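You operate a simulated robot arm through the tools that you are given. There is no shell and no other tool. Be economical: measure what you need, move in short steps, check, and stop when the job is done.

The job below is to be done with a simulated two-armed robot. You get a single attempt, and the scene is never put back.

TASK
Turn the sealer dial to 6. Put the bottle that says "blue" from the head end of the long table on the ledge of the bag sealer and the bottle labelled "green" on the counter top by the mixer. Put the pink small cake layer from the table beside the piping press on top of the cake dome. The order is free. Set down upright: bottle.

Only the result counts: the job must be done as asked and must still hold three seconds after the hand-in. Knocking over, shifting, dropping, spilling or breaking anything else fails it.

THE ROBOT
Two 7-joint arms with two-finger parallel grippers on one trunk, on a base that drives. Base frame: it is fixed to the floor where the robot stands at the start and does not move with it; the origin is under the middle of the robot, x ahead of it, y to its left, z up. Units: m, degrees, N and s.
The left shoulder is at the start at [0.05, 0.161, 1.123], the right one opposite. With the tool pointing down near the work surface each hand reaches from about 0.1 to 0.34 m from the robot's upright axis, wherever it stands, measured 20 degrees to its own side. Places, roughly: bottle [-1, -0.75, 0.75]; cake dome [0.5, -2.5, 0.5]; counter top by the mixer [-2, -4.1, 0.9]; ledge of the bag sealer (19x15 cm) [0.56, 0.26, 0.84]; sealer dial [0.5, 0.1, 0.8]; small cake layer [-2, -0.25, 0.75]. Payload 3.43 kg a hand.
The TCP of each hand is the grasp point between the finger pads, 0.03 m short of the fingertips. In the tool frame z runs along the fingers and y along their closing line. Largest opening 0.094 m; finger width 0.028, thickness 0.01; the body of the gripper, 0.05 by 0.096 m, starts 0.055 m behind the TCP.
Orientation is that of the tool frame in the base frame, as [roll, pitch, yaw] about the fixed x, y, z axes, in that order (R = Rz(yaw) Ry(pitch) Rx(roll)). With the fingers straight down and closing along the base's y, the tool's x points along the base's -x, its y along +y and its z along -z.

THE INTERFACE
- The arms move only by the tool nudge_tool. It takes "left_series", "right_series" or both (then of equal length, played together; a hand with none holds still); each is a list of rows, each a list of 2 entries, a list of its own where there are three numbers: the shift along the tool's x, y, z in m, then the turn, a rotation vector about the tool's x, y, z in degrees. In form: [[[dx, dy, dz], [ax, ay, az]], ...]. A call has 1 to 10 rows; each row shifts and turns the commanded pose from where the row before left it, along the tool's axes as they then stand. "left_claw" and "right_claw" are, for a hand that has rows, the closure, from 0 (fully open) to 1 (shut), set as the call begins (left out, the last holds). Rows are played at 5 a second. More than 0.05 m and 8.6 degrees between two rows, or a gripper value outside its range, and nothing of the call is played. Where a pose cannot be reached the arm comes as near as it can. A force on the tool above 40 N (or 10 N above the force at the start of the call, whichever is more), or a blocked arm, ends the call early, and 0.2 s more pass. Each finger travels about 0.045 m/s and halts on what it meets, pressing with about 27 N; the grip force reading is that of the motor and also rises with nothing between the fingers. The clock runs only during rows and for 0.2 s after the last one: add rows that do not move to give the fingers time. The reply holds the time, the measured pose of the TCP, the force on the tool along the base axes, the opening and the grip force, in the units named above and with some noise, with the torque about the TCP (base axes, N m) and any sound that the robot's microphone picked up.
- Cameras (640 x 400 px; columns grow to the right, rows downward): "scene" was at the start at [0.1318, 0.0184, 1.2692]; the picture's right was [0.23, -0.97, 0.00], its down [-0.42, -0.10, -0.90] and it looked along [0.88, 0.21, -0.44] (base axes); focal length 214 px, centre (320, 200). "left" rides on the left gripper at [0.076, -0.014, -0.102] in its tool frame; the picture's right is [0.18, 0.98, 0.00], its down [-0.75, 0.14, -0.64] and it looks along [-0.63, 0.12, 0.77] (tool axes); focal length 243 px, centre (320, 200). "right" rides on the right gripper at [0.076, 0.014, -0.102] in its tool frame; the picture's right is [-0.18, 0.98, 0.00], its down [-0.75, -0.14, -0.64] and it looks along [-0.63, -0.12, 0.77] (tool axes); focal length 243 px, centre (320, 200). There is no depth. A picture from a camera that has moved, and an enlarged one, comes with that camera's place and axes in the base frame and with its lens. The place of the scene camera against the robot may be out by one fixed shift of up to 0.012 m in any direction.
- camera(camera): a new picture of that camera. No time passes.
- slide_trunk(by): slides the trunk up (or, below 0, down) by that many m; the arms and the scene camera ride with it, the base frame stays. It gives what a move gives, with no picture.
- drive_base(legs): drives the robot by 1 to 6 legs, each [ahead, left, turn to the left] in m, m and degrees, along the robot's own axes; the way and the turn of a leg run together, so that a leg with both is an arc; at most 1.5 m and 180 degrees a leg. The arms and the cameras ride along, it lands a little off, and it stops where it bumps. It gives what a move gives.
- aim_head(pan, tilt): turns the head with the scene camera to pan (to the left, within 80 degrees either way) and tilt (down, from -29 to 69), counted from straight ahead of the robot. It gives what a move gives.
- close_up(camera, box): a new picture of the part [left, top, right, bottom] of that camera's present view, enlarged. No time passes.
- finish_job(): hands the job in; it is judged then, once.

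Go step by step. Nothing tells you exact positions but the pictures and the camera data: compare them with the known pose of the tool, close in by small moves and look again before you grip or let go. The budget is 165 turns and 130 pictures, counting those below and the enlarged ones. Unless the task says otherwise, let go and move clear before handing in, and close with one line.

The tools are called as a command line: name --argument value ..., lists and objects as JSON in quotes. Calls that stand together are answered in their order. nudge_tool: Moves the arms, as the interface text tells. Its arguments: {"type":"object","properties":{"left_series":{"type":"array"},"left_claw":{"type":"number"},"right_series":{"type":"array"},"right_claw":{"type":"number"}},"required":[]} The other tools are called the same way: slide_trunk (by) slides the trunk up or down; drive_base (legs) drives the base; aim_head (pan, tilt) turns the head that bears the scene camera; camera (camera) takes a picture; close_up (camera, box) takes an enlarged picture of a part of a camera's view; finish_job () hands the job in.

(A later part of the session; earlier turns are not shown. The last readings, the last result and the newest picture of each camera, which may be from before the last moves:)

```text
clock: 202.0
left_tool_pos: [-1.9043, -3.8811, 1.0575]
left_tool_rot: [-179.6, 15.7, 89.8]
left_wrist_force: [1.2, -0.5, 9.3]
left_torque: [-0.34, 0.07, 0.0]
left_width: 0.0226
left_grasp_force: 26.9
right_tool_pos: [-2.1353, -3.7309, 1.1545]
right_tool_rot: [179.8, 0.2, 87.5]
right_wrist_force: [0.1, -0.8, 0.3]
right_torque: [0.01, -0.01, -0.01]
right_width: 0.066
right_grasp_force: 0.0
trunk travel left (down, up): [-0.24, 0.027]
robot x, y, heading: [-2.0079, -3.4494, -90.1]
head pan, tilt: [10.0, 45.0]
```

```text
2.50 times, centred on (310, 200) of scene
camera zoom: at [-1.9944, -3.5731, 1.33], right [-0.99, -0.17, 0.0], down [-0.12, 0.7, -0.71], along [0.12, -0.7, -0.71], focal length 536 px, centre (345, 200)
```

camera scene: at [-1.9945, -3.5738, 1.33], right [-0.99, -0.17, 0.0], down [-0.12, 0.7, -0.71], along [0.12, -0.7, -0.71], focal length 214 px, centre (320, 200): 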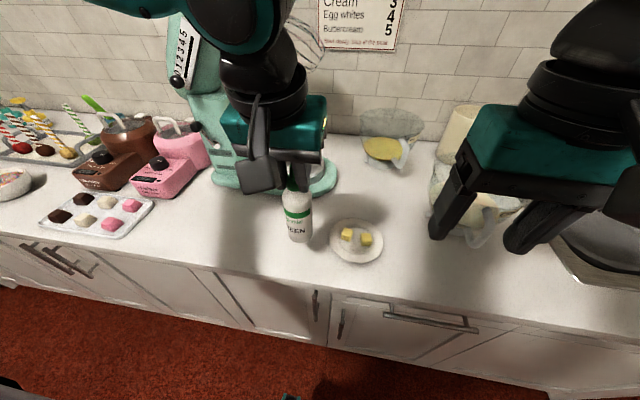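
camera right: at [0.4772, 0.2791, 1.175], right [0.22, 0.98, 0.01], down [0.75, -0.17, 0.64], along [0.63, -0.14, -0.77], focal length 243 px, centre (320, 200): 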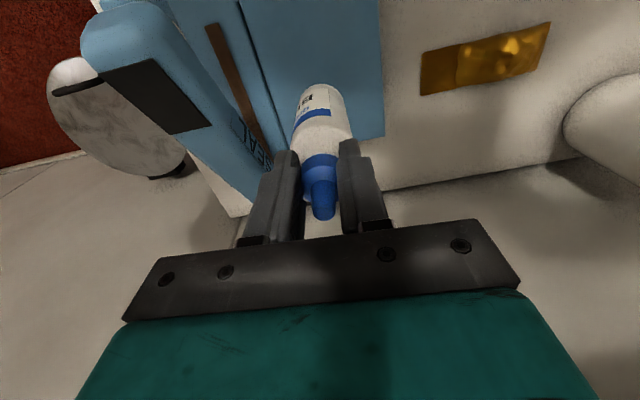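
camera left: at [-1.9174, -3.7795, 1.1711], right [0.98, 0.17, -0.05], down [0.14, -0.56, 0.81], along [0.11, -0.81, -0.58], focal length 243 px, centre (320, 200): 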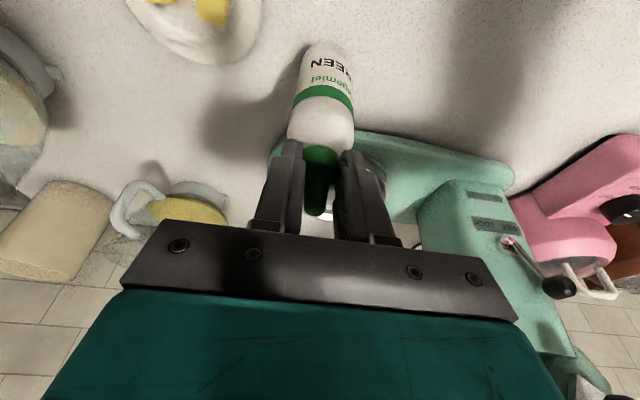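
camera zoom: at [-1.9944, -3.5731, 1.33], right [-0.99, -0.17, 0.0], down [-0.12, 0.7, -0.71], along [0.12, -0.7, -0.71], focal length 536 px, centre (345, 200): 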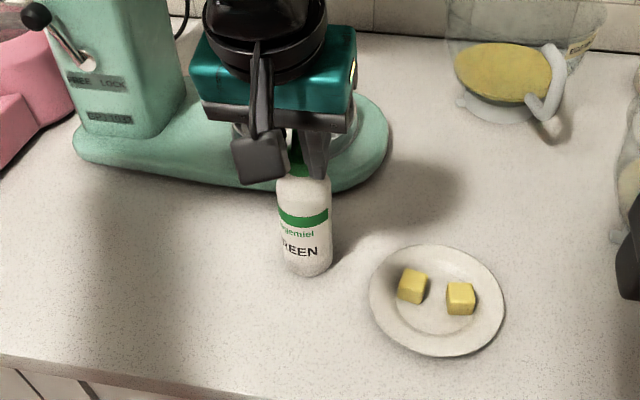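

It stands upright on the counter. Open and look.

nudge_tool --left_series '[[[0, 0, 0], [0, 0, 0]], [[0, 0, 0], [0, 0, 0]], [[0, 0, 0], [0, 0, 0]], [[0, 0, 0], [0, 0, 0]], [[0, 0, 0], [0, 0, 0]]]' --left_claw 0.25

nudge_tool --left_series '[[[-0.005, 0, -0.019], [0, 0, 0]], [[-0.008, 0, -0.03], [0, 0, 0]], [[-0.01, 0, -0.038], [0, 0, 0]], [[-0.005, 0, -0.02], [0, 0, 0]], [[0.04, 0, -0.01], [0, 0, 0]], [[0.04, 0, -0.01], [0, 0, 0]], [[0.03, 0, -0.01], [0, 0, 0]]]'

camera --camera "scene"

```text
clock: 203.2
left_tool_pos: [-1.9047, -3.8799, 1.0576]
left_tool_rot: [-179.8, 15.5, 89.8]
left_wrist_force: [0.0, 0.4, 0.4]
left_torque: [0.0, -0.01, -0.03]
left_width: 0.0705
left_grasp_force: 0.1
right_tool_pos: [-2.1367, -3.7323, 1.1547]
right_tool_rot: [179.7, 0.1, 87.4]
right_wrist_force: [0.0, 0.0, 0.2]
right_torque: [0.03, 0.02, 0.03]
right_width: 0.0658
right_grasp_force: 0.0
trunk travel left (down, up): [-0.24, 0.027]
robot x, y, heading: [-2.0112, -3.449, -90.1]
head pan, tilt: [10.0, 45.0]
```

```text
clock: 204.8
left_tool_pos: [-1.903, -3.7645, 1.1676]
left_tool_rot: [-179.6, 15.6, 89.9]
left_wrist_force: [0.1, 0.1, -0.5]
left_torque: [-0.04, 0.0, 0.01]
left_width: 0.0704
left_grasp_force: 0.0
right_tool_pos: [-2.1379, -3.7317, 1.1548]
right_tool_rot: [179.6, 0.1, 87.5]
right_wrist_force: [0.1, 0.2, 0.1]
right_torque: [-0.05, -0.01, -0.01]
right_width: 0.0658
right_grasp_force: 0.1
trunk travel left (down, up): [-0.24, 0.027]
robot x, y, heading: [-2.0133, -3.4491, -90.4]
head pan, tilt: [10.0, 45.0]
```

```text
51 pictures are left
camera scene: at [-1.9944, -3.5731, 1.33], right [-0.99, -0.17, 0.0], down [-0.12, 0.7, -0.71], along [0.12, -0.7, -0.71], focal length 214 px, centre (320, 200)
```

scene: 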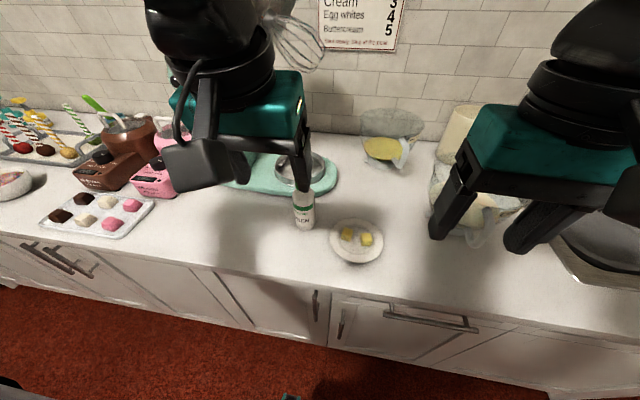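

Green stands by the mixer. Now I back off, turn round and look for the table with the cake layers beyond the prep table.

nudge_tool --left_series '[[[0.03, 0, -0.01], [0, 5, 0]], [[0.03, 0, -0.01], [0, 5, 0]], [[0.02, 0, 0], [0, 5.5, 0]]]' --left_claw 0.0

drive_base --legs '[[-0.2, 0, 0], [0, -0.2, 0], [0, 0, 179.8]]'

aim_head --pan 0 --tilt 20

camera --camera "scene"

```text
clock: 205.6
left_tool_pos: [-1.9015, -3.6819, 1.1712]
left_tool_rot: [-179.8, 0.0, 89.7]
left_wrist_force: [0.0, -0.3, -0.2]
left_torque: [0.03, 0.0, 0.0]
left_width: 0.0939
left_grasp_force: 0.1
right_tool_pos: [-2.1363, -3.732, 1.1542]
right_tool_rot: [179.7, 0.1, 87.4]
right_wrist_force: [1.2, 0.9, -0.5]
right_torque: [-0.01, -0.01, 0.02]
right_width: 0.0658
right_grasp_force: 0.1
trunk travel left (down, up): [-0.24, 0.027]
robot x, y, heading: [-2.0145, -3.45, -90.5]
head pan, tilt: [10.0, 45.0]
```

```text
clock: 216.5
left_tool_pos: [-2.3166, -3.0187, 1.1708]
left_tool_rot: [-179.7, 0.1, -90.2]
left_wrist_force: [0.3, -0.3, 0.2]
left_torque: [0.02, 0.01, -0.03]
left_width: 0.0942
left_grasp_force: 0.0
right_tool_pos: [-2.0825, -2.9695, 1.154]
right_tool_rot: [179.8, 0.1, -92.4]
right_wrist_force: [0.5, 0.5, 0.6]
right_torque: [0.01, -0.01, 0.0]
right_width: 0.0657
right_grasp_force: 0.0
trunk travel left (down, up): [-0.24, 0.027]
robot x, y, heading: [-2.2086, -3.2549, 89.9]
head pan, tilt: [10.0, 45.0]
```

```text
clock: 217.4
left_tool_pos: [-2.3166, -3.0195, 1.1706]
left_tool_rot: [-179.6, 0.1, -90.2]
left_wrist_force: [-0.6, -0.1, 0.1]
left_torque: [-0.01, 0.01, -0.02]
left_width: 0.0939
left_grasp_force: 0.0
right_tool_pos: [-2.0822, -2.969, 1.1542]
right_tool_rot: [179.7, 0.2, -92.3]
right_wrist_force: [0.3, -0.5, -1.2]
right_torque: [0.01, -0.01, 0.01]
right_width: 0.0659
right_grasp_force: 0.1
trunk travel left (down, up): [-0.24, 0.027]
robot x, y, heading: [-2.207, -3.25, 89.9]
head pan, tilt: [0.0, 20.0]
```

```text
50 pictures are left
camera scene: at [-2.2051, -3.1203, 1.3686], right [1.0, 0.0, 0.0], down [0.0, -0.34, -0.94], along [0.0, 0.94, -0.34], focal length 214 px, centre (320, 200)
```

scene: 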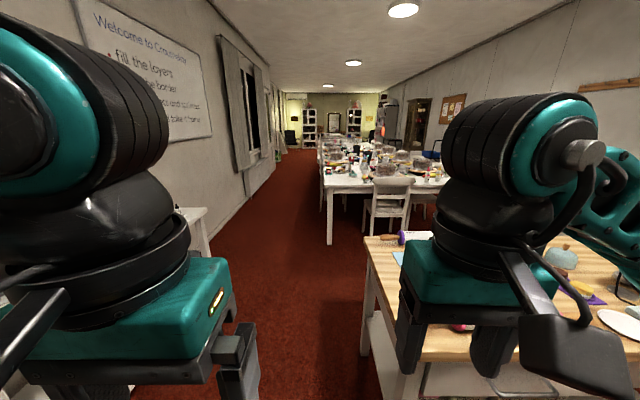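

The long table is wide (x −0.7…−2.1) and the cake layers sit near its left edge. I drive along the window side and look.

drive_base --legs '[[0, 0.27, 0], [1.5, 0, 0], [0.75, 0, 0]]'

aim_head --pan -25 --tilt 30

camera --camera "scene"

```text
clock: 231.1
left_tool_pos: [-2.6002, -0.7628, 1.1723]
left_tool_rot: [-179.6, 0.1, -89.3]
left_wrist_force: [-0.1, 0.0, 0.8]
left_torque: [0.0, -0.03, -0.01]
left_width: 0.0939
left_grasp_force: 0.1
right_tool_pos: [-2.3672, -0.7094, 1.155]
right_tool_rot: [179.6, 0.0, -91.7]
right_wrist_force: [-0.4, -0.4, -0.6]
right_torque: [0.02, 0.03, 0.01]
right_width: 0.0659
right_grasp_force: 0.2
trunk travel left (down, up): [-0.24, 0.027]
robot x, y, heading: [-2.4885, -0.9912, 90.9]
head pan, tilt: [0.0, 20.0]
```

```text
clock: 232.0
left_tool_pos: [-2.6012, -0.7631, 1.1718]
left_tool_rot: [-179.7, 0.1, -89.5]
left_wrist_force: [0.3, 0.1, -0.8]
left_torque: [0.02, -0.02, -0.01]
left_width: 0.0937
left_grasp_force: 0.1
right_tool_pos: [-2.3676, -0.7105, 1.1541]
right_tool_rot: [179.7, 0.1, -91.7]
right_wrist_force: [-0.2, 0.1, -0.3]
right_torque: [0.02, 0.0, 0.02]
right_width: 0.0658
right_grasp_force: 0.0
trunk travel left (down, up): [-0.24, 0.027]
robot x, y, heading: [-2.4886, -0.9905, 90.3]
head pan, tilt: [-25.0, 30.0]
```

```text
49 pictures are left
camera scene: at [-2.4501, -0.8733, 1.3526], right [0.91, -0.41, 0.0], down [-0.21, -0.46, -0.87], along [0.36, 0.79, -0.5], focal length 214 px, centre (320, 200)
```

scene: 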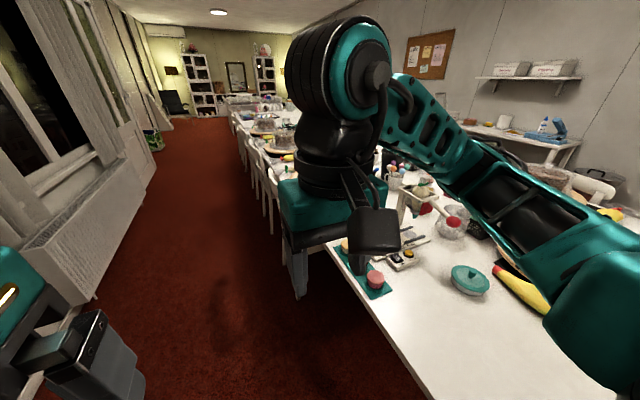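

The pink layer is on a teal mat near [−2.08, −0.51]. I go alongside and turn to face it.

drive_base --legs '[[0.61, 0, 0], [0, 0, -90.3]]'

aim_head --pan -15 --tilt 45

camera --camera "scene"

```text
clock: 239.3
left_tool_pos: [-2.2635, -0.2757, 1.172]
left_tool_rot: [-179.7, 0.0, -179.9]
left_wrist_force: [0.8, 0.5, 1.0]
left_torque: [-0.02, 0.0, 0.01]
left_width: 0.094
left_grasp_force: 0.0
right_tool_pos: [-2.2135, -0.5098, 1.1546]
right_tool_rot: [179.7, 0.0, 177.7]
right_wrist_force: [-0.2, -0.2, 0.3]
right_torque: [-0.03, 0.0, 0.03]
right_width: 0.0656
right_grasp_force: 0.0
trunk travel left (down, up): [-0.24, 0.027]
robot x, y, heading: [-2.4974, -0.384, 0.1]
head pan, tilt: [-25.0, 30.0]
```

```text
clock: 240.0
left_tool_pos: [-2.2645, -0.2751, 1.1709]
left_tool_rot: [-179.7, 0.1, -179.9]
left_wrist_force: [-0.5, -0.2, 0.1]
left_torque: [0.0, -0.03, 0.02]
left_width: 0.0943
left_grasp_force: 0.1
right_tool_pos: [-2.2138, -0.5097, 1.1535]
right_tool_rot: [179.8, 0.0, 177.8]
right_wrist_force: [-0.3, -0.6, -0.2]
right_torque: [-0.01, 0.03, 0.01]
right_width: 0.0657
right_grasp_force: 0.1
trunk travel left (down, up): [-0.24, 0.027]
robot x, y, heading: [-2.4979, -0.3849, 0.3]
head pan, tilt: [-15.0, 45.0]
```

```text
48 pictures are left
camera scene: at [-2.3747, -0.4083, 1.33], right [-0.26, -0.97, 0.0], down [-0.68, 0.18, -0.71], along [0.68, -0.18, -0.71], focal length 214 px, centre (320, 200)
```

scene: 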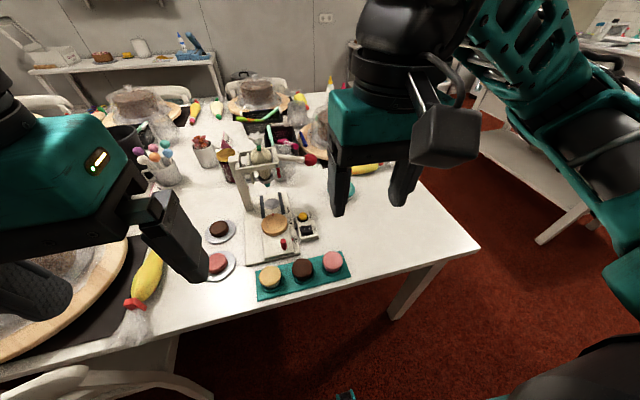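

Several small layers here: on a mat (yellow, brown, pink) and on plates. I zoom in to tell which is the pink small cake layer.

close_up --camera "scene" --box '[190, 190, 360, 310]'

close_up --camera "scene" --box '[190, 120, 360, 240]'

```text
3.33 times, centred on (275, 250) of scene
camera zoom: at [-2.3747, -0.4083, 1.33], right [-0.26, -0.97, 0.0], down [-0.68, 0.18, -0.71], along [0.68, -0.18, -0.71], focal length 715 px, centre (470, 33)
```

zoom: 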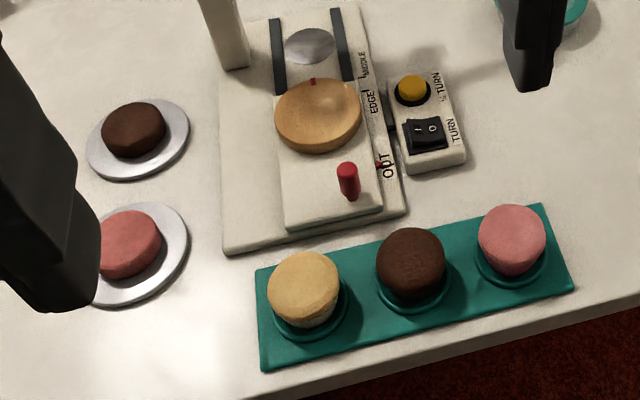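

```text
3.33 times, centred on (275, 180) of scene
camera zoom: at [-2.3747, -0.4083, 1.33], right [-0.26, -0.97, 0.0], down [-0.68, 0.18, -0.71], along [0.68, -0.18, -0.71], focal length 715 px, centre (470, 267)
```

zoom: 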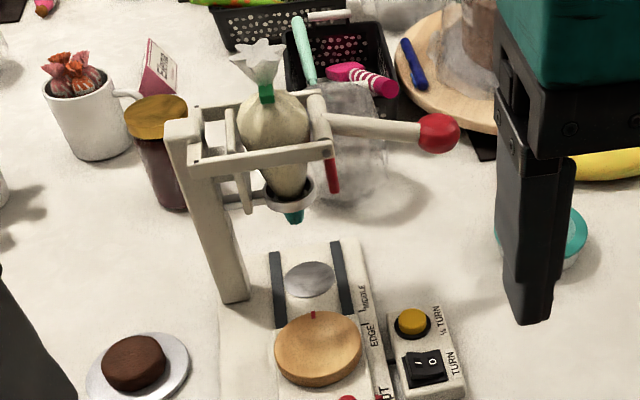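

Two candidates: a pink one on the mat and a salmon one on a silver board. I zoom in more on each.

close_up --camera "scene" --box '[200, 240, 250, 290]'

close_up --camera "scene" --box '[295, 235, 365, 290]'

camera --camera "left"

```text
8.00 times, centred on (225, 265) of scene
camera zoom: at [-2.3747, -0.4083, 1.33], right [-0.26, -0.97, 0.0], down [-0.68, 0.18, -0.71], along [0.68, -0.18, -0.71], focal length 1716 px, centre (1080, -320)
```

zoom: 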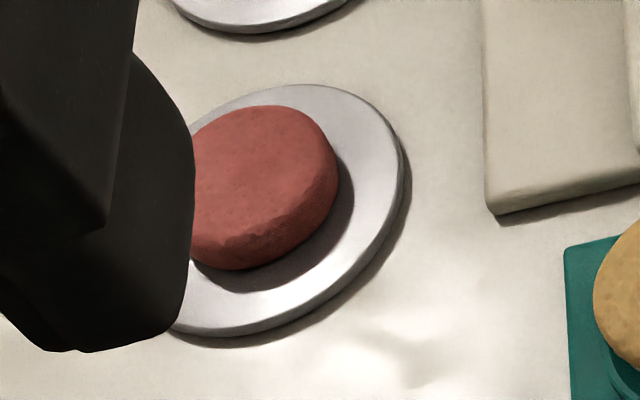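

```text
7.27 times, centred on (330, 262) of scene
camera zoom: at [-2.3747, -0.4083, 1.33], right [-0.26, -0.97, 0.0], down [-0.68, 0.18, -0.71], along [0.68, -0.18, -0.71], focal length 1560 px, centre (247, -254)
```

zoom: 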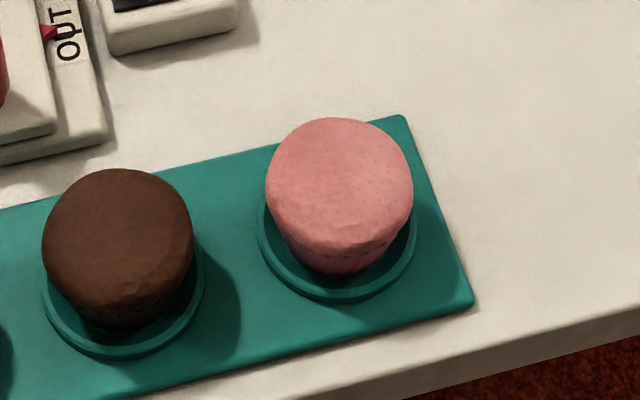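

```text
43 pictures are left
camera left: at [-2.3402, -0.2898, 1.2732], right [-0.19, 0.98, -0.01], down [0.75, 0.15, 0.64], along [0.63, 0.12, -0.77], focal length 243 px, centre (320, 200)
```

left: 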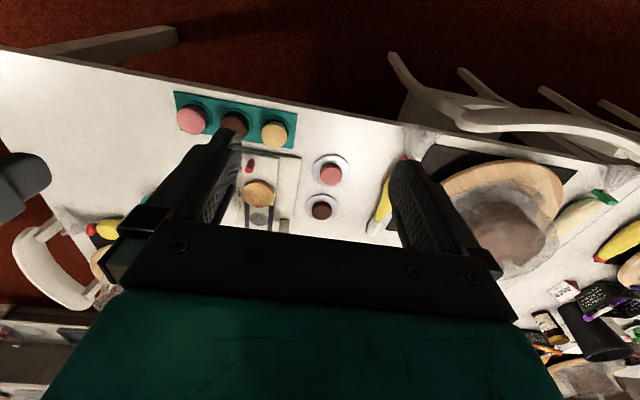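

The mat items are cupcakes with tapered cups; the flat disc on the silver board at about [−2.016, −0.204] is the pink small cake layer. I move closer and bring the left hand over it.

nudge_tool --right_series '[[[0.03, 0, 0], [0, 0, 0]], [[0.03, 0, 0], [0, 0, 0]], [[0.02, 0, 0], [0, 0, 0]]]'

drive_base --legs '[[0, -0.03, 0], [0.12, 0, 0]]'

nudge_tool --left_series '[[[-0.03, 0.025, 0], [0, 0, 0]], [[-0.03, 0.025, 0], [0, 0, 0]], [[-0.03, 0.025, 0], [0, 0, 0]], [[-0.03, 0.025, 0], [0, 0, 0]], [[0, 0, 0], [0, 0, 0]]]'

camera --camera "left"

camera --camera "scene"

```text
clock: 240.8
left_tool_pos: [-2.2642, -0.2751, 1.1703]
left_tool_rot: [-179.6, 0.1, -179.9]
left_wrist_force: [0.1, 0.0, 0.2]
left_torque: [-0.02, -0.02, 0.0]
left_width: 0.0939
left_grasp_force: 0.0
right_tool_pos: [-2.2947, -0.505, 1.1542]
right_tool_rot: [179.7, 0.1, 177.9]
right_wrist_force: [-0.8, -0.4, 0.3]
right_torque: [0.01, 0.0, 0.02]
right_width: 0.0658
right_grasp_force: 0.0
trunk travel left (down, up): [-0.24, 0.027]
robot x, y, heading: [-2.4937, -0.3872, 0.0]
head pan, tilt: [-15.0, 45.0]
```

```text
clock: 242.6
left_tool_pos: [-2.1427, -0.3057, 1.1714]
left_tool_rot: [-179.6, 0.1, -180.0]
left_wrist_force: [0.2, -0.3, -0.8]
left_torque: [0.02, -0.01, -0.01]
left_width: 0.0937
left_grasp_force: 0.0
right_tool_pos: [-2.173, -0.5348, 1.1549]
right_tool_rot: [179.6, 0.0, 177.9]
right_wrist_force: [0.4, -0.6, -0.3]
right_torque: [0.01, 0.01, 0.01]
right_width: 0.0658
right_grasp_force: 0.0
trunk travel left (down, up): [-0.24, 0.027]
robot x, y, heading: [-2.3713, -0.4145, 0.1]
head pan, tilt: [-15.0, 45.0]
```

```text
clock: 243.8
left_tool_pos: [-2.024, -0.2055, 1.1725]
left_tool_rot: [-179.8, 0.1, 180.0]
left_wrist_force: [-0.4, -0.1, -0.6]
left_torque: [0.0, -0.02, 0.01]
left_width: 0.0941
left_grasp_force: 0.1
right_tool_pos: [-2.1745, -0.5356, 1.1544]
right_tool_rot: [179.8, 0.2, 177.8]
right_wrist_force: [-0.5, 0.4, 0.1]
right_torque: [0.01, 0.02, 0.02]
right_width: 0.0659
right_grasp_force: 0.1
trunk travel left (down, up): [-0.24, 0.027]
robot x, y, heading: [-2.3773, -0.4158, -0.2]
head pan, tilt: [-15.0, 45.0]
```

```text
42 pictures are left
camera left: at [-2.1004, -0.2196, 1.2731], right [-0.18, 0.98, 0.0], down [0.75, 0.14, 0.64], along [0.63, 0.12, -0.77], focal length 243 px, centre (320, 200)
```

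left: 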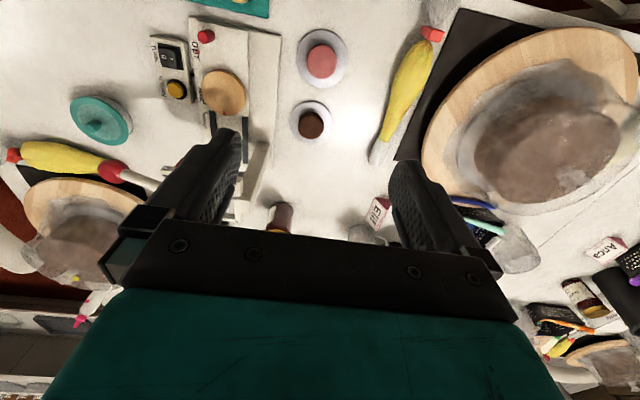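

```text
41 pictures are left
camera scene: at [-2.2545, -0.4385, 1.33], right [-0.26, -0.97, 0.0], down [-0.68, 0.18, -0.71], along [0.68, -0.18, -0.71], focal length 214 px, centre (320, 200)
```

scene: 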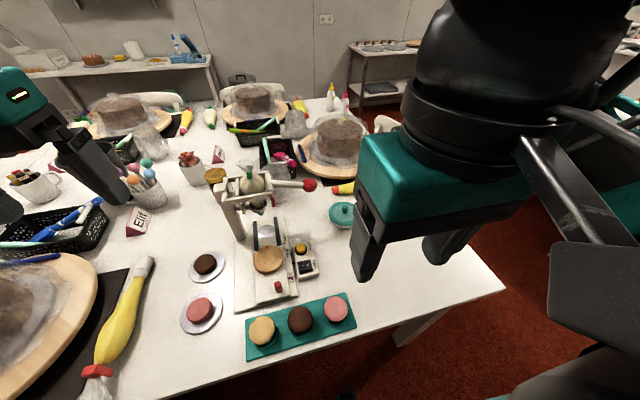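

The layer centre is at [−2.014, −0.203]. I shift 1 cm, narrow the fingers a bit and lower by the trunk.

nudge_tool --left_series '[[[-0.01, 0.0025, 0], [0, 0, 0]], [[0, 0, 0], [0, 0, 0]]]' --left_claw 0.15

slide_trunk --by -0.24

close_up --camera "left" --box '[200, 50, 440, 250]'

camera --camera "scene"

```text
clock: 244.4
left_tool_pos: [-2.0142, -0.2036, 1.1717]
left_tool_rot: [-179.7, 0.1, -179.8]
left_wrist_force: [0.1, 0.5, -0.8]
left_torque: [0.02, -0.02, -0.01]
left_width: 0.08
left_grasp_force: 0.1
right_tool_pos: [-2.1738, -0.5357, 1.1539]
right_tool_rot: [179.6, 0.1, 177.8]
right_wrist_force: [-0.5, 0.0, 0.4]
right_torque: [0.0, -0.01, -0.01]
right_width: 0.0658
right_grasp_force: 0.1
trunk travel left (down, up): [-0.24, 0.027]
robot x, y, heading: [-2.3753, -0.4136, 0.1]
head pan, tilt: [-15.0, 45.0]
```

```text
clock: 246.9
left_tool_pos: [-2.014, -0.2038, 0.931]
left_tool_rot: [-179.7, 0.1, -180.0]
left_wrist_force: [0.3, 0.1, -0.7]
left_torque: [0.0, 0.01, 0.01]
left_width: 0.0801
left_grasp_force: 0.1
right_tool_pos: [-2.1742, -0.5372, 0.9132]
right_tool_rot: [179.7, 0.1, 177.7]
right_wrist_force: [0.0, -0.5, 1.3]
right_torque: [-0.01, 0.0, 0.02]
right_width: 0.0657
right_grasp_force: 0.0
trunk travel left (down, up): [0.0, 0.267]
robot x, y, heading: [-2.3774, -0.413, -0.0]
head pan, tilt: [-15.0, 45.0]
```

```text
2.00 times, centred on (320, 150) of left
camera zoom: at [-2.0905, -0.2172, 1.0328], right [-0.18, 0.98, -0.01], down [0.75, 0.14, 0.64], along [0.63, 0.11, -0.77], focal length 485 px, centre (320, 300)
```

zoom: 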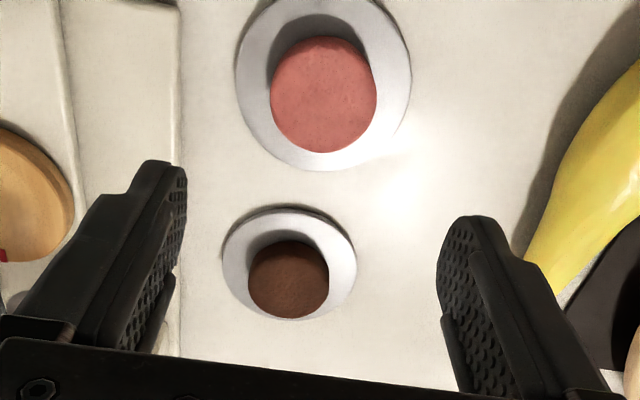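

```text
39 pictures are left
camera scene: at [-2.2543, -0.4383, 1.09], right [-0.26, -0.97, 0.0], down [-0.68, 0.18, -0.71], along [0.68, -0.18, -0.71], focal length 214 px, centre (320, 200)
```

scene: 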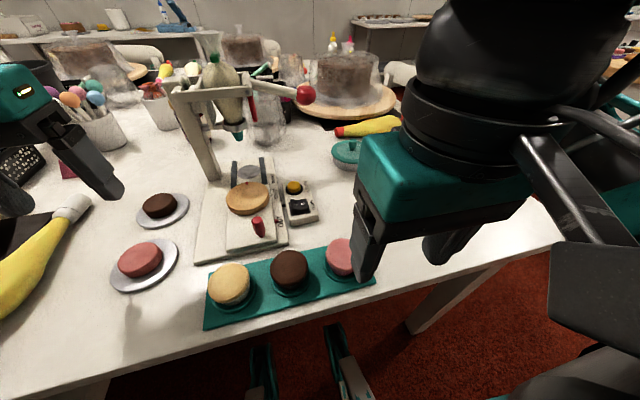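

Centred. Lower the left hand 11 cm and check.

nudge_tool --left_series '[[[0, 0.001, 0.03], [0, 0, 0]], [[0, 0, 0.03], [0, 0, 0]], [[0, 0, 0.03], [0, 0, 0]], [[0, 0, 0.02], [0, 0, 0]], [[0, 0, 0], [0, 0, 0]]]'

close_up --camera "left" --box '[200, 50, 440, 250]'

close_up --camera "scene" --box '[60, 150, 220, 310]'

```text
clock: 248.1
left_tool_pos: [-2.0149, -0.2028, 0.8196]
left_tool_rot: [-179.7, 0.1, -179.9]
left_wrist_force: [0.5, -0.6, 0.2]
left_torque: [-0.01, -0.03, -0.03]
left_width: 0.0799
left_grasp_force: 0.0
right_tool_pos: [-2.1735, -0.5364, 0.915]
right_tool_rot: [179.7, 0.1, 177.8]
right_wrist_force: [-0.1, -0.1, -0.2]
right_torque: [-0.03, -0.03, -0.02]
right_width: 0.0658
right_grasp_force: 0.1
trunk travel left (down, up): [0.0, 0.267]
robot x, y, heading: [-2.3759, -0.4139, -0.3]
head pan, tilt: [-15.0, 45.0]
```

```text
2.00 times, centred on (320, 150) of left
camera zoom: at [-2.0911, -0.2166, 0.9225], right [-0.18, 0.98, -0.01], down [0.75, 0.15, 0.64], along [0.63, 0.11, -0.77], focal length 485 px, centre (320, 300)
```

zoom: 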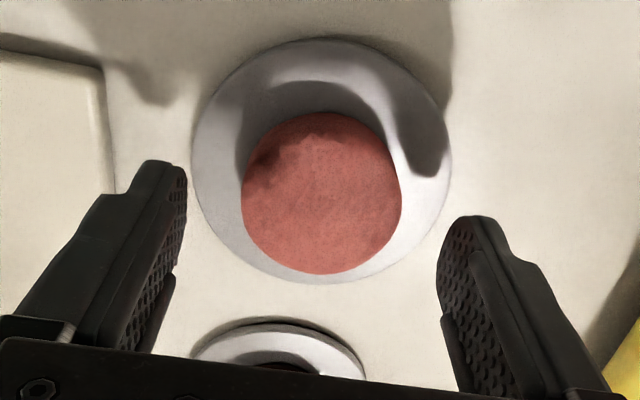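

```text
2.50 times, centred on (140, 230) of scene
camera zoom: at [-2.2542, -0.4383, 1.09], right [-0.26, -0.97, 0.0], down [-0.68, 0.18, -0.71], along [0.68, -0.18, -0.71], focal length 536 px, centre (770, 125)
```

zoom: 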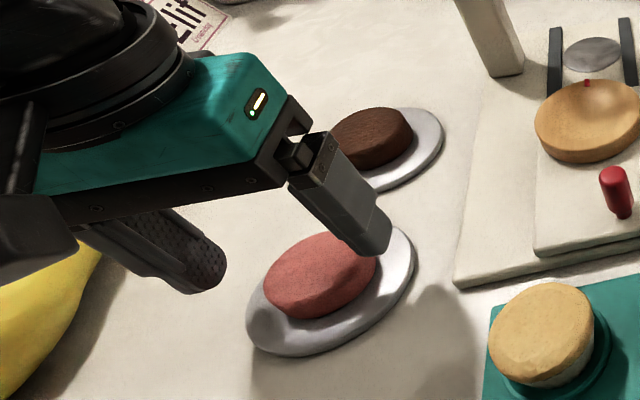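

Aligned. Lower 2.5 cm more to get round the disc, then close.

nudge_tool --left_series '[[[-0.002, 0, 0.01], [0, 0, 0]], [[0, 0, 0.008], [0, 0, 0]], [[0, 0, 0.006], [0, 0, 0]], [[0, 0, 0], [0, 0, 0]]]'

close_up --camera "scene" --box '[80, 190, 200, 310]'

```text
clock: 249.1
left_tool_pos: [-2.0123, -0.2028, 0.797]
left_tool_rot: [-179.7, 0.1, -180.0]
left_wrist_force: [-0.1, -0.2, -0.1]
left_torque: [0.0, 0.0, 0.0]
left_width: 0.0798
left_grasp_force: 0.0
right_tool_pos: [-2.1731, -0.5365, 0.9135]
right_tool_rot: [179.8, 0.0, 177.8]
right_wrist_force: [-0.3, 0.1, 1.0]
right_torque: [0.01, 0.02, 0.05]
right_width: 0.0659
right_grasp_force: 0.1
trunk travel left (down, up): [0.0, 0.267]
robot x, y, heading: [-2.3743, -0.4183, 0.2]
head pan, tilt: [-15.0, 45.0]
```

```text
3.33 times, centred on (140, 250) of scene
camera zoom: at [-2.2543, -0.4383, 1.09], right [-0.26, -0.97, 0.0], down [-0.68, 0.18, -0.71], along [0.68, -0.18, -0.71], focal length 715 px, centre (920, 33)
```

zoom: 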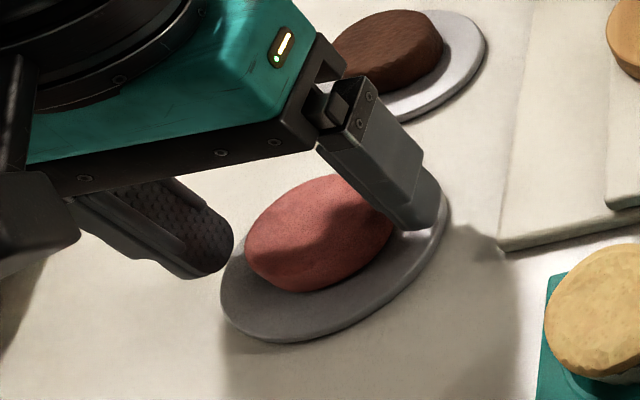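

Fingers flank the disc. Close.

nudge_tool --left_series '[[[0, 0, 0.003], [0, 0, 0]], [[0, 0, 0], [0, 0, 0]], [[0, 0, 0], [0, 0, 0]], [[0, 0, 0], [0, 0, 0]], [[0, 0, 0], [0, 0, 0]], [[0, 0, 0], [0, 0, 0]]]' --left_claw 0.6

close_up --camera "scene" --box '[80, 190, 200, 310]'

```text
clock: 250.5
left_tool_pos: [-2.013, -0.2016, 0.7943]
left_tool_rot: [-179.7, 0.2, -180.0]
left_wrist_force: [-0.3, -0.5, -0.8]
left_torque: [0.01, -0.04, 0.01]
left_width: 0.053
left_grasp_force: 26.4
right_tool_pos: [-2.1731, -0.5362, 0.9139]
right_tool_rot: [179.7, 0.1, 177.8]
right_wrist_force: [0.2, 0.3, -1.5]
right_torque: [0.0, 0.04, 0.0]
right_width: 0.0658
right_grasp_force: 0.1
trunk travel left (down, up): [0.0, 0.267]
robot x, y, heading: [-2.3752, -0.4146, -0.2]
head pan, tilt: [-15.0, 45.0]
```

```text
3.33 times, centred on (140, 250) of scene
camera zoom: at [-2.2543, -0.4383, 1.09], right [-0.26, -0.97, 0.0], down [-0.68, 0.18, -0.71], along [0.68, -0.18, -0.71], focal length 715 px, centre (920, 33)
```

zoom: 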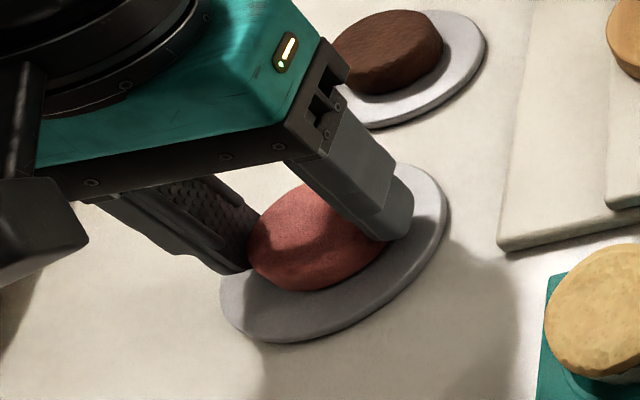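

Gripped at 5.3 cm. Lift with the trunk and check.

slide_trunk --by 0.06

close_up --camera "scene" --box '[60, 170, 240, 350]'

```text
clock: 251.5
left_tool_pos: [-2.0125, -0.2021, 0.8527]
left_tool_rot: [-179.7, 0.1, -179.9]
left_wrist_force: [-0.6, 0.8, -0.5]
left_torque: [-0.02, 0.0, 0.04]
left_width: 0.0529
left_grasp_force: 27.2
right_tool_pos: [-2.1744, -0.5368, 0.9745]
right_tool_rot: [179.7, 0.2, 177.7]
right_wrist_force: [0.9, 0.2, 0.0]
right_torque: [-0.02, -0.03, 0.01]
right_width: 0.0658
right_grasp_force: 0.0
trunk travel left (down, up): [-0.06, 0.207]
robot x, y, heading: [-2.3768, -0.4128, -0.1]
head pan, tilt: [-15.0, 45.0]
```

```text
2.22 times, centred on (150, 260) of scene
camera zoom: at [-2.2541, -0.4383, 1.1499], right [-0.26, -0.97, 0.0], down [-0.68, 0.18, -0.71], along [0.68, -0.18, -0.71], focal length 477 px, centre (698, 67)
```

zoom: 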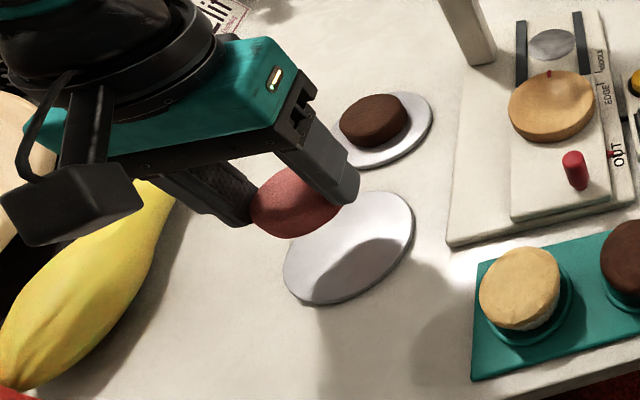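

The layer is up and the board stayed. I raise further, pull the hand in, and drive round to the dome table.

slide_trunk --by 0.18

nudge_tool --left_series '[[[0.03, -0.01, 0], [0, 0, 0]], [[0.03, -0.01, 0], [0, 0, 0]], [[0.03, -0.01, 0], [0, 0, 0]]]'

drive_base --legs '[[-0.13, 0, 0], [0, -1.12, 0], [1.5, 0, 0], [0.62, 0, 0]]'

aim_head --pan -50 --tilt 30

camera --camera "scene"

```text
clock: 253.5
left_tool_pos: [-2.0125, -0.2027, 1.0341]
left_tool_rot: [-179.8, 0.0, 180.0]
left_wrist_force: [0.4, 0.4, 0.0]
left_torque: [-0.01, 0.0, 0.01]
left_width: 0.053
left_grasp_force: 26.7
right_tool_pos: [-2.1737, -0.5365, 1.1539]
right_tool_rot: [179.8, 0.1, 177.8]
right_wrist_force: [0.2, 0.4, 0.3]
right_torque: [0.0, 0.0, -0.01]
right_width: 0.0657
right_grasp_force: 0.2
trunk travel left (down, up): [-0.24, 0.027]
robot x, y, heading: [-2.3741, -0.4154, -0.1]
head pan, tilt: [-15.0, 45.0]
```

```text
clock: 254.3
left_tool_pos: [-2.1032, -0.2327, 1.0335]
left_tool_rot: [-179.7, 0.1, 180.0]
left_wrist_force: [0.8, -0.3, -0.9]
left_torque: [0.01, 0.0, -0.01]
left_width: 0.053
left_grasp_force: 26.7
right_tool_pos: [-2.1743, -0.5371, 1.1546]
right_tool_rot: [179.7, 0.0, 177.7]
right_wrist_force: [-0.3, 0.2, 0.9]
right_torque: [-0.03, 0.0, -0.02]
right_width: 0.0658
right_grasp_force: 0.0
trunk travel left (down, up): [-0.24, 0.027]
robot x, y, heading: [-2.3736, -0.4104, 0.5]
head pan, tilt: [-15.0, 45.0]
```

```text
clock: 275.5
left_tool_pos: [-0.1043, -1.3756, 1.034]
left_tool_rot: [-179.7, 0.0, 179.6]
left_wrist_force: [0.3, -0.1, 0.5]
left_torque: [-0.02, -0.01, 0.01]
left_width: 0.0528
left_grasp_force: 27.0
right_tool_pos: [-0.1765, -1.6791, 1.1533]
right_tool_rot: [179.7, 0.1, 177.6]
right_wrist_force: [0.2, -0.4, -1.0]
right_torque: [-0.04, 0.03, 0.03]
right_width: 0.0657
right_grasp_force: 0.1
trunk travel left (down, up): [-0.24, 0.027]
robot x, y, heading: [-0.3777, -1.5543, -0.4]
head pan, tilt: [-15.0, 45.0]
```

```text
clock: 276.5
left_tool_pos: [-0.1035, -1.3756, 1.0347]
left_tool_rot: [-179.6, 0.0, 179.7]
left_wrist_force: [-0.7, 0.3, -0.2]
left_torque: [0.04, 0.03, -0.02]
left_width: 0.0529
left_grasp_force: 26.9
right_tool_pos: [-0.1766, -1.678, 1.1528]
right_tool_rot: [179.7, 0.0, 177.5]
right_wrist_force: [-0.2, -0.1, 0.2]
right_torque: [-0.01, -0.01, 0.0]
right_width: 0.0658
right_grasp_force: 0.0
trunk travel left (down, up): [-0.24, 0.027]
robot x, y, heading: [-0.3816, -1.5603, -0.3]
head pan, tilt: [-50.0, 30.0]
```

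```text
33 pictures are left
camera scene: at [-0.2777, -1.6287, 1.3525], right [-0.77, -0.64, 0.0], down [-0.32, 0.38, -0.87], along [0.55, -0.67, -0.5], focal length 214 px, centre (320, 200)
```

scene: 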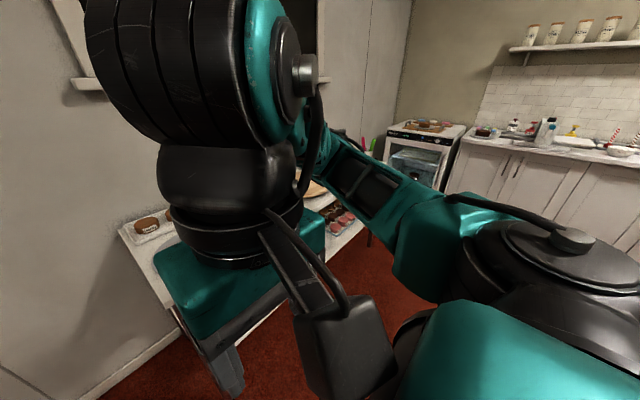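

I continue to the right so that I face the dome table squarely.

drive_base --legs '[[0, -0.75, 0]]'

aim_head --pan 0 --tilt 40

camera --camera "scene"

```text
clock: 283.6
left_tool_pos: [-0.1067, -2.1317, 1.0344]
left_tool_rot: [-179.7, 0.1, 179.9]
left_wrist_force: [0.2, 0.6, -0.3]
left_torque: [0.01, -0.02, 0.03]
left_width: 0.0529
left_grasp_force: 26.7
right_tool_pos: [-0.1791, -2.435, 1.1538]
right_tool_rot: [179.7, 0.0, 177.8]
right_wrist_force: [-0.3, -0.2, -1.0]
right_torque: [0.02, -0.02, -0.03]
right_width: 0.0659
right_grasp_force: 0.1
trunk travel left (down, up): [-0.24, 0.027]
robot x, y, heading: [-0.3806, -2.3098, 0.1]
head pan, tilt: [-50.0, 30.0]
```

```text
clock: 284.7
left_tool_pos: [-0.1063, -2.1308, 1.0339]
left_tool_rot: [-179.7, 0.1, 179.8]
left_wrist_force: [0.0, 0.0, 0.5]
left_torque: [0.0, -0.01, 0.01]
left_width: 0.0527
left_grasp_force: 26.6
right_tool_pos: [-0.1798, -2.4332, 1.1532]
right_tool_rot: [179.7, 0.0, 177.7]
right_wrist_force: [0.6, 0.4, -0.1]
right_torque: [-0.01, 0.05, -0.04]
right_width: 0.0658
right_grasp_force: 0.1
trunk travel left (down, up): [-0.24, 0.027]
robot x, y, heading: [-0.3807, -2.3144, 0.1]
head pan, tilt: [0.0, 40.0]
```

```text
32 pictures are left
camera scene: at [-0.2527, -2.3158, 1.3372], right [0.0, -1.0, 0.0], down [-0.64, 0.0, -0.77], along [0.77, 0.0, -0.64], focal length 214 px, centre (320, 200)
```

scene: 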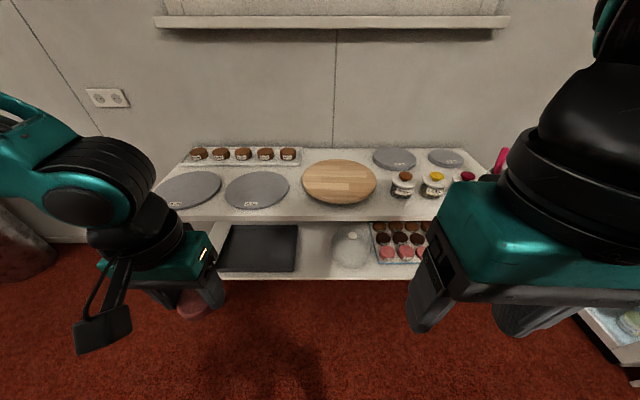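

The glass cake dome stands on the lower shelf under the table top. Zoom in.

close_up --camera "scene" --box '[280, 190, 440, 300]'

```text
3.64 times, centred on (360, 245) of scene
camera zoom: at [-0.2527, -2.3158, 1.3372], right [0.0, -1.0, 0.0], down [-0.64, 0.0, -0.77], along [0.77, 0.0, -0.64], focal length 780 px, centre (174, 36)
```

zoom: 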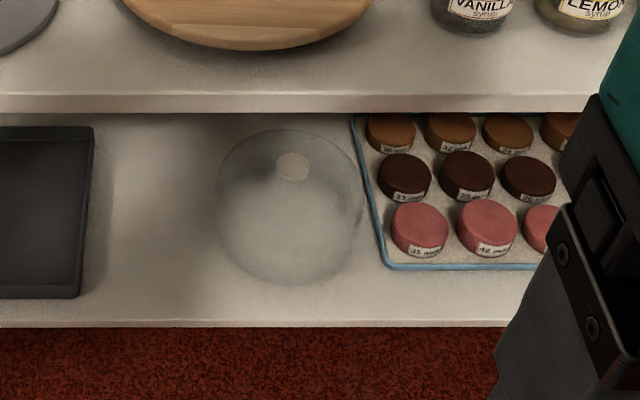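

The dome has a flat-topped knob at about [0.46, −2.48, 0.52], but it is under the table top, so the hand must come in nearly horizontal. I'll set the layer down at the free front edge of the upper table, between the grey plate and wood board, and regrip it with the hand pitched 60° forward. First drive up to the table.

drive_base --legs '[[0, -0.04, 0], [0.35, 0, 0]]'

aim_head --pan 10 --tilt 50

camera --camera "scene"

```text
clock: 287.6
left_tool_pos: [0.2439, -2.1726, 1.0341]
left_tool_rot: [-179.7, 0.1, 179.8]
left_wrist_force: [0.2, 0.2, 0.0]
left_torque: [-0.01, 0.0, -0.03]
left_width: 0.0529
left_grasp_force: 26.9
right_tool_pos: [0.1708, -2.4755, 1.1548]
right_tool_rot: [179.6, 0.1, 177.6]
right_wrist_force: [-0.7, 0.8, 0.5]
right_torque: [0.0, 0.03, -0.05]
right_width: 0.0658
right_grasp_force: 0.0
trunk travel left (down, up): [-0.24, 0.027]
robot x, y, heading: [-0.0283, -2.3527, -0.3]
head pan, tilt: [0.0, 40.0]
```

```text
clock: 288.4
left_tool_pos: [0.244, -2.1724, 1.0334]
left_tool_rot: [-179.7, 0.1, 179.8]
left_wrist_force: [-0.1, -0.8, -0.2]
left_torque: [-0.02, 0.0, 0.04]
left_width: 0.0531
left_grasp_force: 26.7
right_tool_pos: [0.1719, -2.4754, 1.1542]
right_tool_rot: [179.7, 0.1, 177.5]
right_wrist_force: [-0.3, -0.5, 0.1]
right_torque: [0.02, 0.01, -0.02]
right_width: 0.0657
right_grasp_force: 0.0
trunk travel left (down, up): [-0.24, 0.027]
robot x, y, heading: [-0.0266, -2.3532, -0.4]
head pan, tilt: [10.0, 50.0]
```

```text
30 pictures are left
camera scene: at [0.0883, -2.3433, 1.3231], right [0.17, -0.99, 0.0], down [-0.75, -0.13, -0.64], along [0.63, 0.11, -0.77], focal length 214 px, centre (320, 200)
```

scene: 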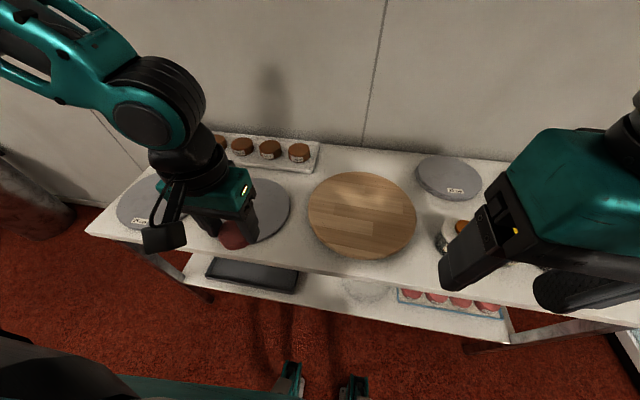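

The robot is close enough; the free spot is about [0.338, −2.243]. I move the layer above it and lower the trunk.

nudge_tool --left_series '[[[-0.031, -0.0237, 0], [0, 0, 0]], [[-0.031, -0.0237, 0], [0, 0, 0]], [[-0.032, -0.0237, 0], [0, 0, 0]], [[0, 0, 0], [0, 0, 0]]]'

slide_trunk --by -0.15

camera --camera "scene"

camera --camera "left"

```text
clock: 289.4
left_tool_pos: [0.3392, -2.2435, 1.0348]
left_tool_rot: [-179.7, 0.2, 179.8]
left_wrist_force: [-0.1, 0.4, -0.8]
left_torque: [-0.02, 0.01, -0.01]
left_width: 0.0528
left_grasp_force: 26.6
right_tool_pos: [0.1709, -2.4756, 1.1537]
right_tool_rot: [179.7, 0.1, 177.5]
right_wrist_force: [-0.4, -0.5, 0.0]
right_torque: [-0.01, 0.03, -0.01]
right_width: 0.066
right_grasp_force: 0.2
trunk travel left (down, up): [-0.24, 0.027]
robot x, y, heading: [-0.0343, -2.3531, -0.2]
head pan, tilt: [10.0, 50.0]
```

```text
clock: 291.1
left_tool_pos: [0.3384, -2.2445, 0.8851]
left_tool_rot: [-179.7, 0.1, 179.8]
left_wrist_force: [0.1, 1.1, 0.1]
left_torque: [-0.02, 0.0, 0.02]
left_width: 0.053
left_grasp_force: 27.2
right_tool_pos: [0.1705, -2.4754, 1.0035]
right_tool_rot: [179.7, 0.0, 177.6]
right_wrist_force: [1.1, -0.4, -0.4]
right_torque: [-0.01, 0.01, 0.03]
right_width: 0.0659
right_grasp_force: 0.1
trunk travel left (down, up): [-0.09, 0.177]
robot x, y, heading: [-0.029, -2.3494, -0.4]
head pan, tilt: [10.0, 50.0]
```

```text
29 pictures are left
camera scene: at [0.0883, -2.3432, 1.1731], right [0.17, -0.99, 0.0], down [-0.75, -0.13, -0.64], along [0.63, 0.11, -0.77], focal length 214 px, centre (320, 200)
```

scene: 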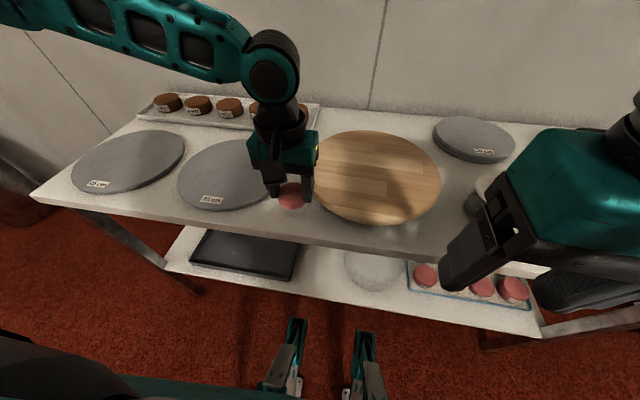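

```text
28 pictures are left
camera left: at [0.2627, -2.2576, 0.9872], right [-0.18, 0.98, -0.01], down [0.75, 0.14, 0.64], along [0.63, 0.11, -0.77], focal length 243 px, centre (320, 200)
```

left: 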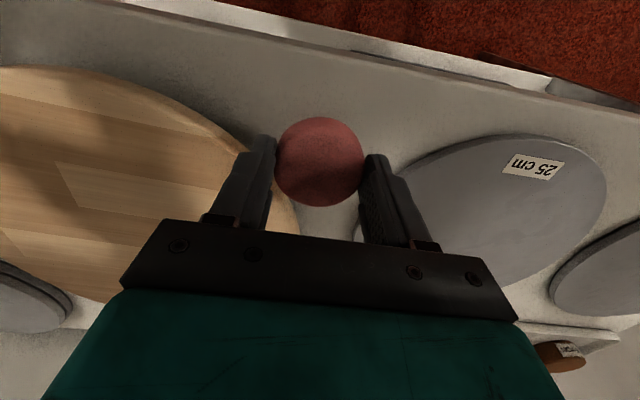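

Triangulating the edge gives table z≈0.75, edge x≈0.32; the free spot centre is [0.366, −2.233]. I shift there and lower.

nudge_tool --left_series '[[[-0.027, 0.0105, 0.02], [0, 0, 0]], [[0, 0, 0.03], [0, 0, 0]], [[0, 0, 0.025], [0, 0, 0]], [[0, 0, 0.008], [0, 0, 0]], [[0, 0, 0], [0, 0, 0]]]'

close_up --camera "scene" --box '[220, 130, 380, 250]'

```text
clock: 291.9
left_tool_pos: [0.3619, -2.2235, 0.831]
left_tool_rot: [-178.6, 1.3, 179.5]
left_wrist_force: [-8.3, -1.9, 21.2]
left_torque: [0.58, 0.48, 0.26]
left_width: 0.0541
left_grasp_force: 26.1
left hand out of reach, approached as far as the arm can: row 2, 3, 4
right_tool_pos: [0.1691, -2.4753, 1.0049]
right_tool_rot: [179.8, 0.3, 177.5]
right_wrist_force: [-0.1, 0.2, 0.7]
right_torque: [0.02, -0.01, 0.01]
right_width: 0.0656
right_grasp_force: 0.0
trunk travel left (down, up): [-0.09, 0.177]
robot x, y, heading: [-0.0289, -2.3505, -0.3]
head pan, tilt: [10.0, 50.0]
stopped in row 4 (left hand): the force on the tool passed its limit at 65 N (the readings are from after the stop); the commanded pose is now the measured one
```

```text
3.33 times, centred on (300, 190) of scene
camera zoom: at [0.0863, -2.3434, 1.1736], right [0.17, -0.99, 0.0], down [-0.75, -0.13, -0.64], along [0.64, 0.11, -0.76], focal length 715 px, centre (387, 233)
```

zoom: 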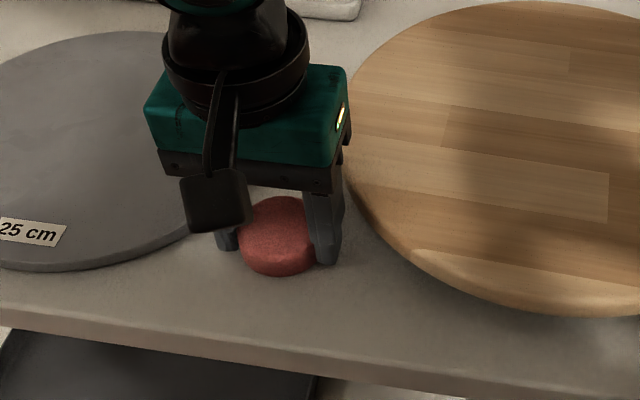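

The table is actually at z≈0.795 – contact came early. I ease up 8 mm, shift to y=−2.235, x=0.35, and check.

nudge_tool --left_series '[[[0, 0, -0.005], [0, 0, 0]], [[0, 0, -0.004], [-1.2, -1.2, 0]], [[0.012, -0.0115, 0], [0, 0, 0]], [[0, 0, 0], [0, 0, 0]]]'

close_up --camera "scene" --box '[220, 130, 380, 250]'

```text
clock: 292.9
left_tool_pos: [0.3512, -2.2301, 0.8386]
left_tool_rot: [-179.9, 2.4, 179.5]
left_wrist_force: [-0.3, 0.5, -0.4]
left_torque: [0.01, -0.02, 0.04]
left_width: 0.0541
left_grasp_force: 27.7
right_tool_pos: [0.1707, -2.475, 1.0041]
right_tool_rot: [179.7, 0.1, 177.4]
right_wrist_force: [0.4, -0.6, 0.5]
right_torque: [0.03, -0.02, 0.01]
right_width: 0.0658
right_grasp_force: 0.1
trunk travel left (down, up): [-0.09, 0.177]
robot x, y, heading: [-0.0294, -2.3509, -0.5]
head pan, tilt: [10.0, 50.0]
```

```text
3.33 times, centred on (300, 190) of scene
camera zoom: at [0.0884, -2.3435, 1.173], right [0.17, -0.99, 0.0], down [-0.76, -0.13, -0.64], along [0.63, 0.11, -0.77], focal length 715 px, centre (387, 233)
```

zoom: 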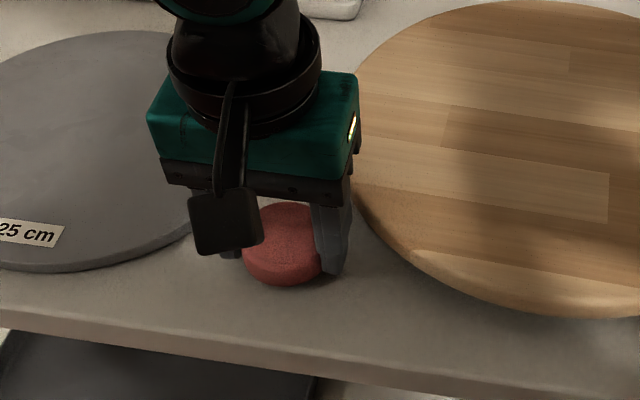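

Lower gently to contact.

nudge_tool --left_series '[[[0, 0, 0.003], [0, 2.4, 0]], [[0, 0, 0.002], [0, 0, 0]], [[0, 0, 0], [0, 0, 0]]]'

nudge_tool --left_series '[[[0, 0, 0.002], [0, 0, 0]], [[0, 0, 0.001], [0, 0, 0]], [[0, 0, 0], [0, 0, 0]]]'

```text
clock: 293.8
left_tool_pos: [0.3487, -2.2264, 0.8348]
left_tool_rot: [-180.0, 0.0, 179.4]
left_wrist_force: [-0.2, -0.7, 0.1]
left_torque: [0.01, -0.02, 0.0]
left_width: 0.0538
left_grasp_force: 27.5
left hand out of reach, approached as far as the arm can: row 1
right_tool_pos: [0.1705, -2.4761, 1.0043]
right_tool_rot: [179.8, 0.0, 177.5]
right_wrist_force: [-0.3, 0.8, 0.5]
right_torque: [0.02, -0.01, 0.02]
right_width: 0.0657
right_grasp_force: 0.1
trunk travel left (down, up): [-0.09, 0.177]
robot x, y, heading: [-0.0295, -2.3565, -0.1]
head pan, tilt: [10.0, 50.0]
```

```text
clock: 294.6
left_tool_pos: [0.3488, -2.2248, 0.8331]
left_tool_rot: [-180.0, 0.0, 179.5]
left_wrist_force: [0.0, 0.9, -0.1]
left_torque: [-0.01, -0.02, 0.0]
left_width: 0.0539
left_grasp_force: 26.9
right_tool_pos: [0.1709, -2.4753, 1.0033]
right_tool_rot: [179.7, 0.1, 177.5]
right_wrist_force: [-1.1, -0.7, -0.2]
right_torque: [-0.01, 0.02, 0.01]
right_width: 0.0657
right_grasp_force: 0.0
trunk travel left (down, up): [-0.09, 0.177]
robot x, y, heading: [-0.0263, -2.353, -0.0]
head pan, tilt: [10.0, 50.0]
```

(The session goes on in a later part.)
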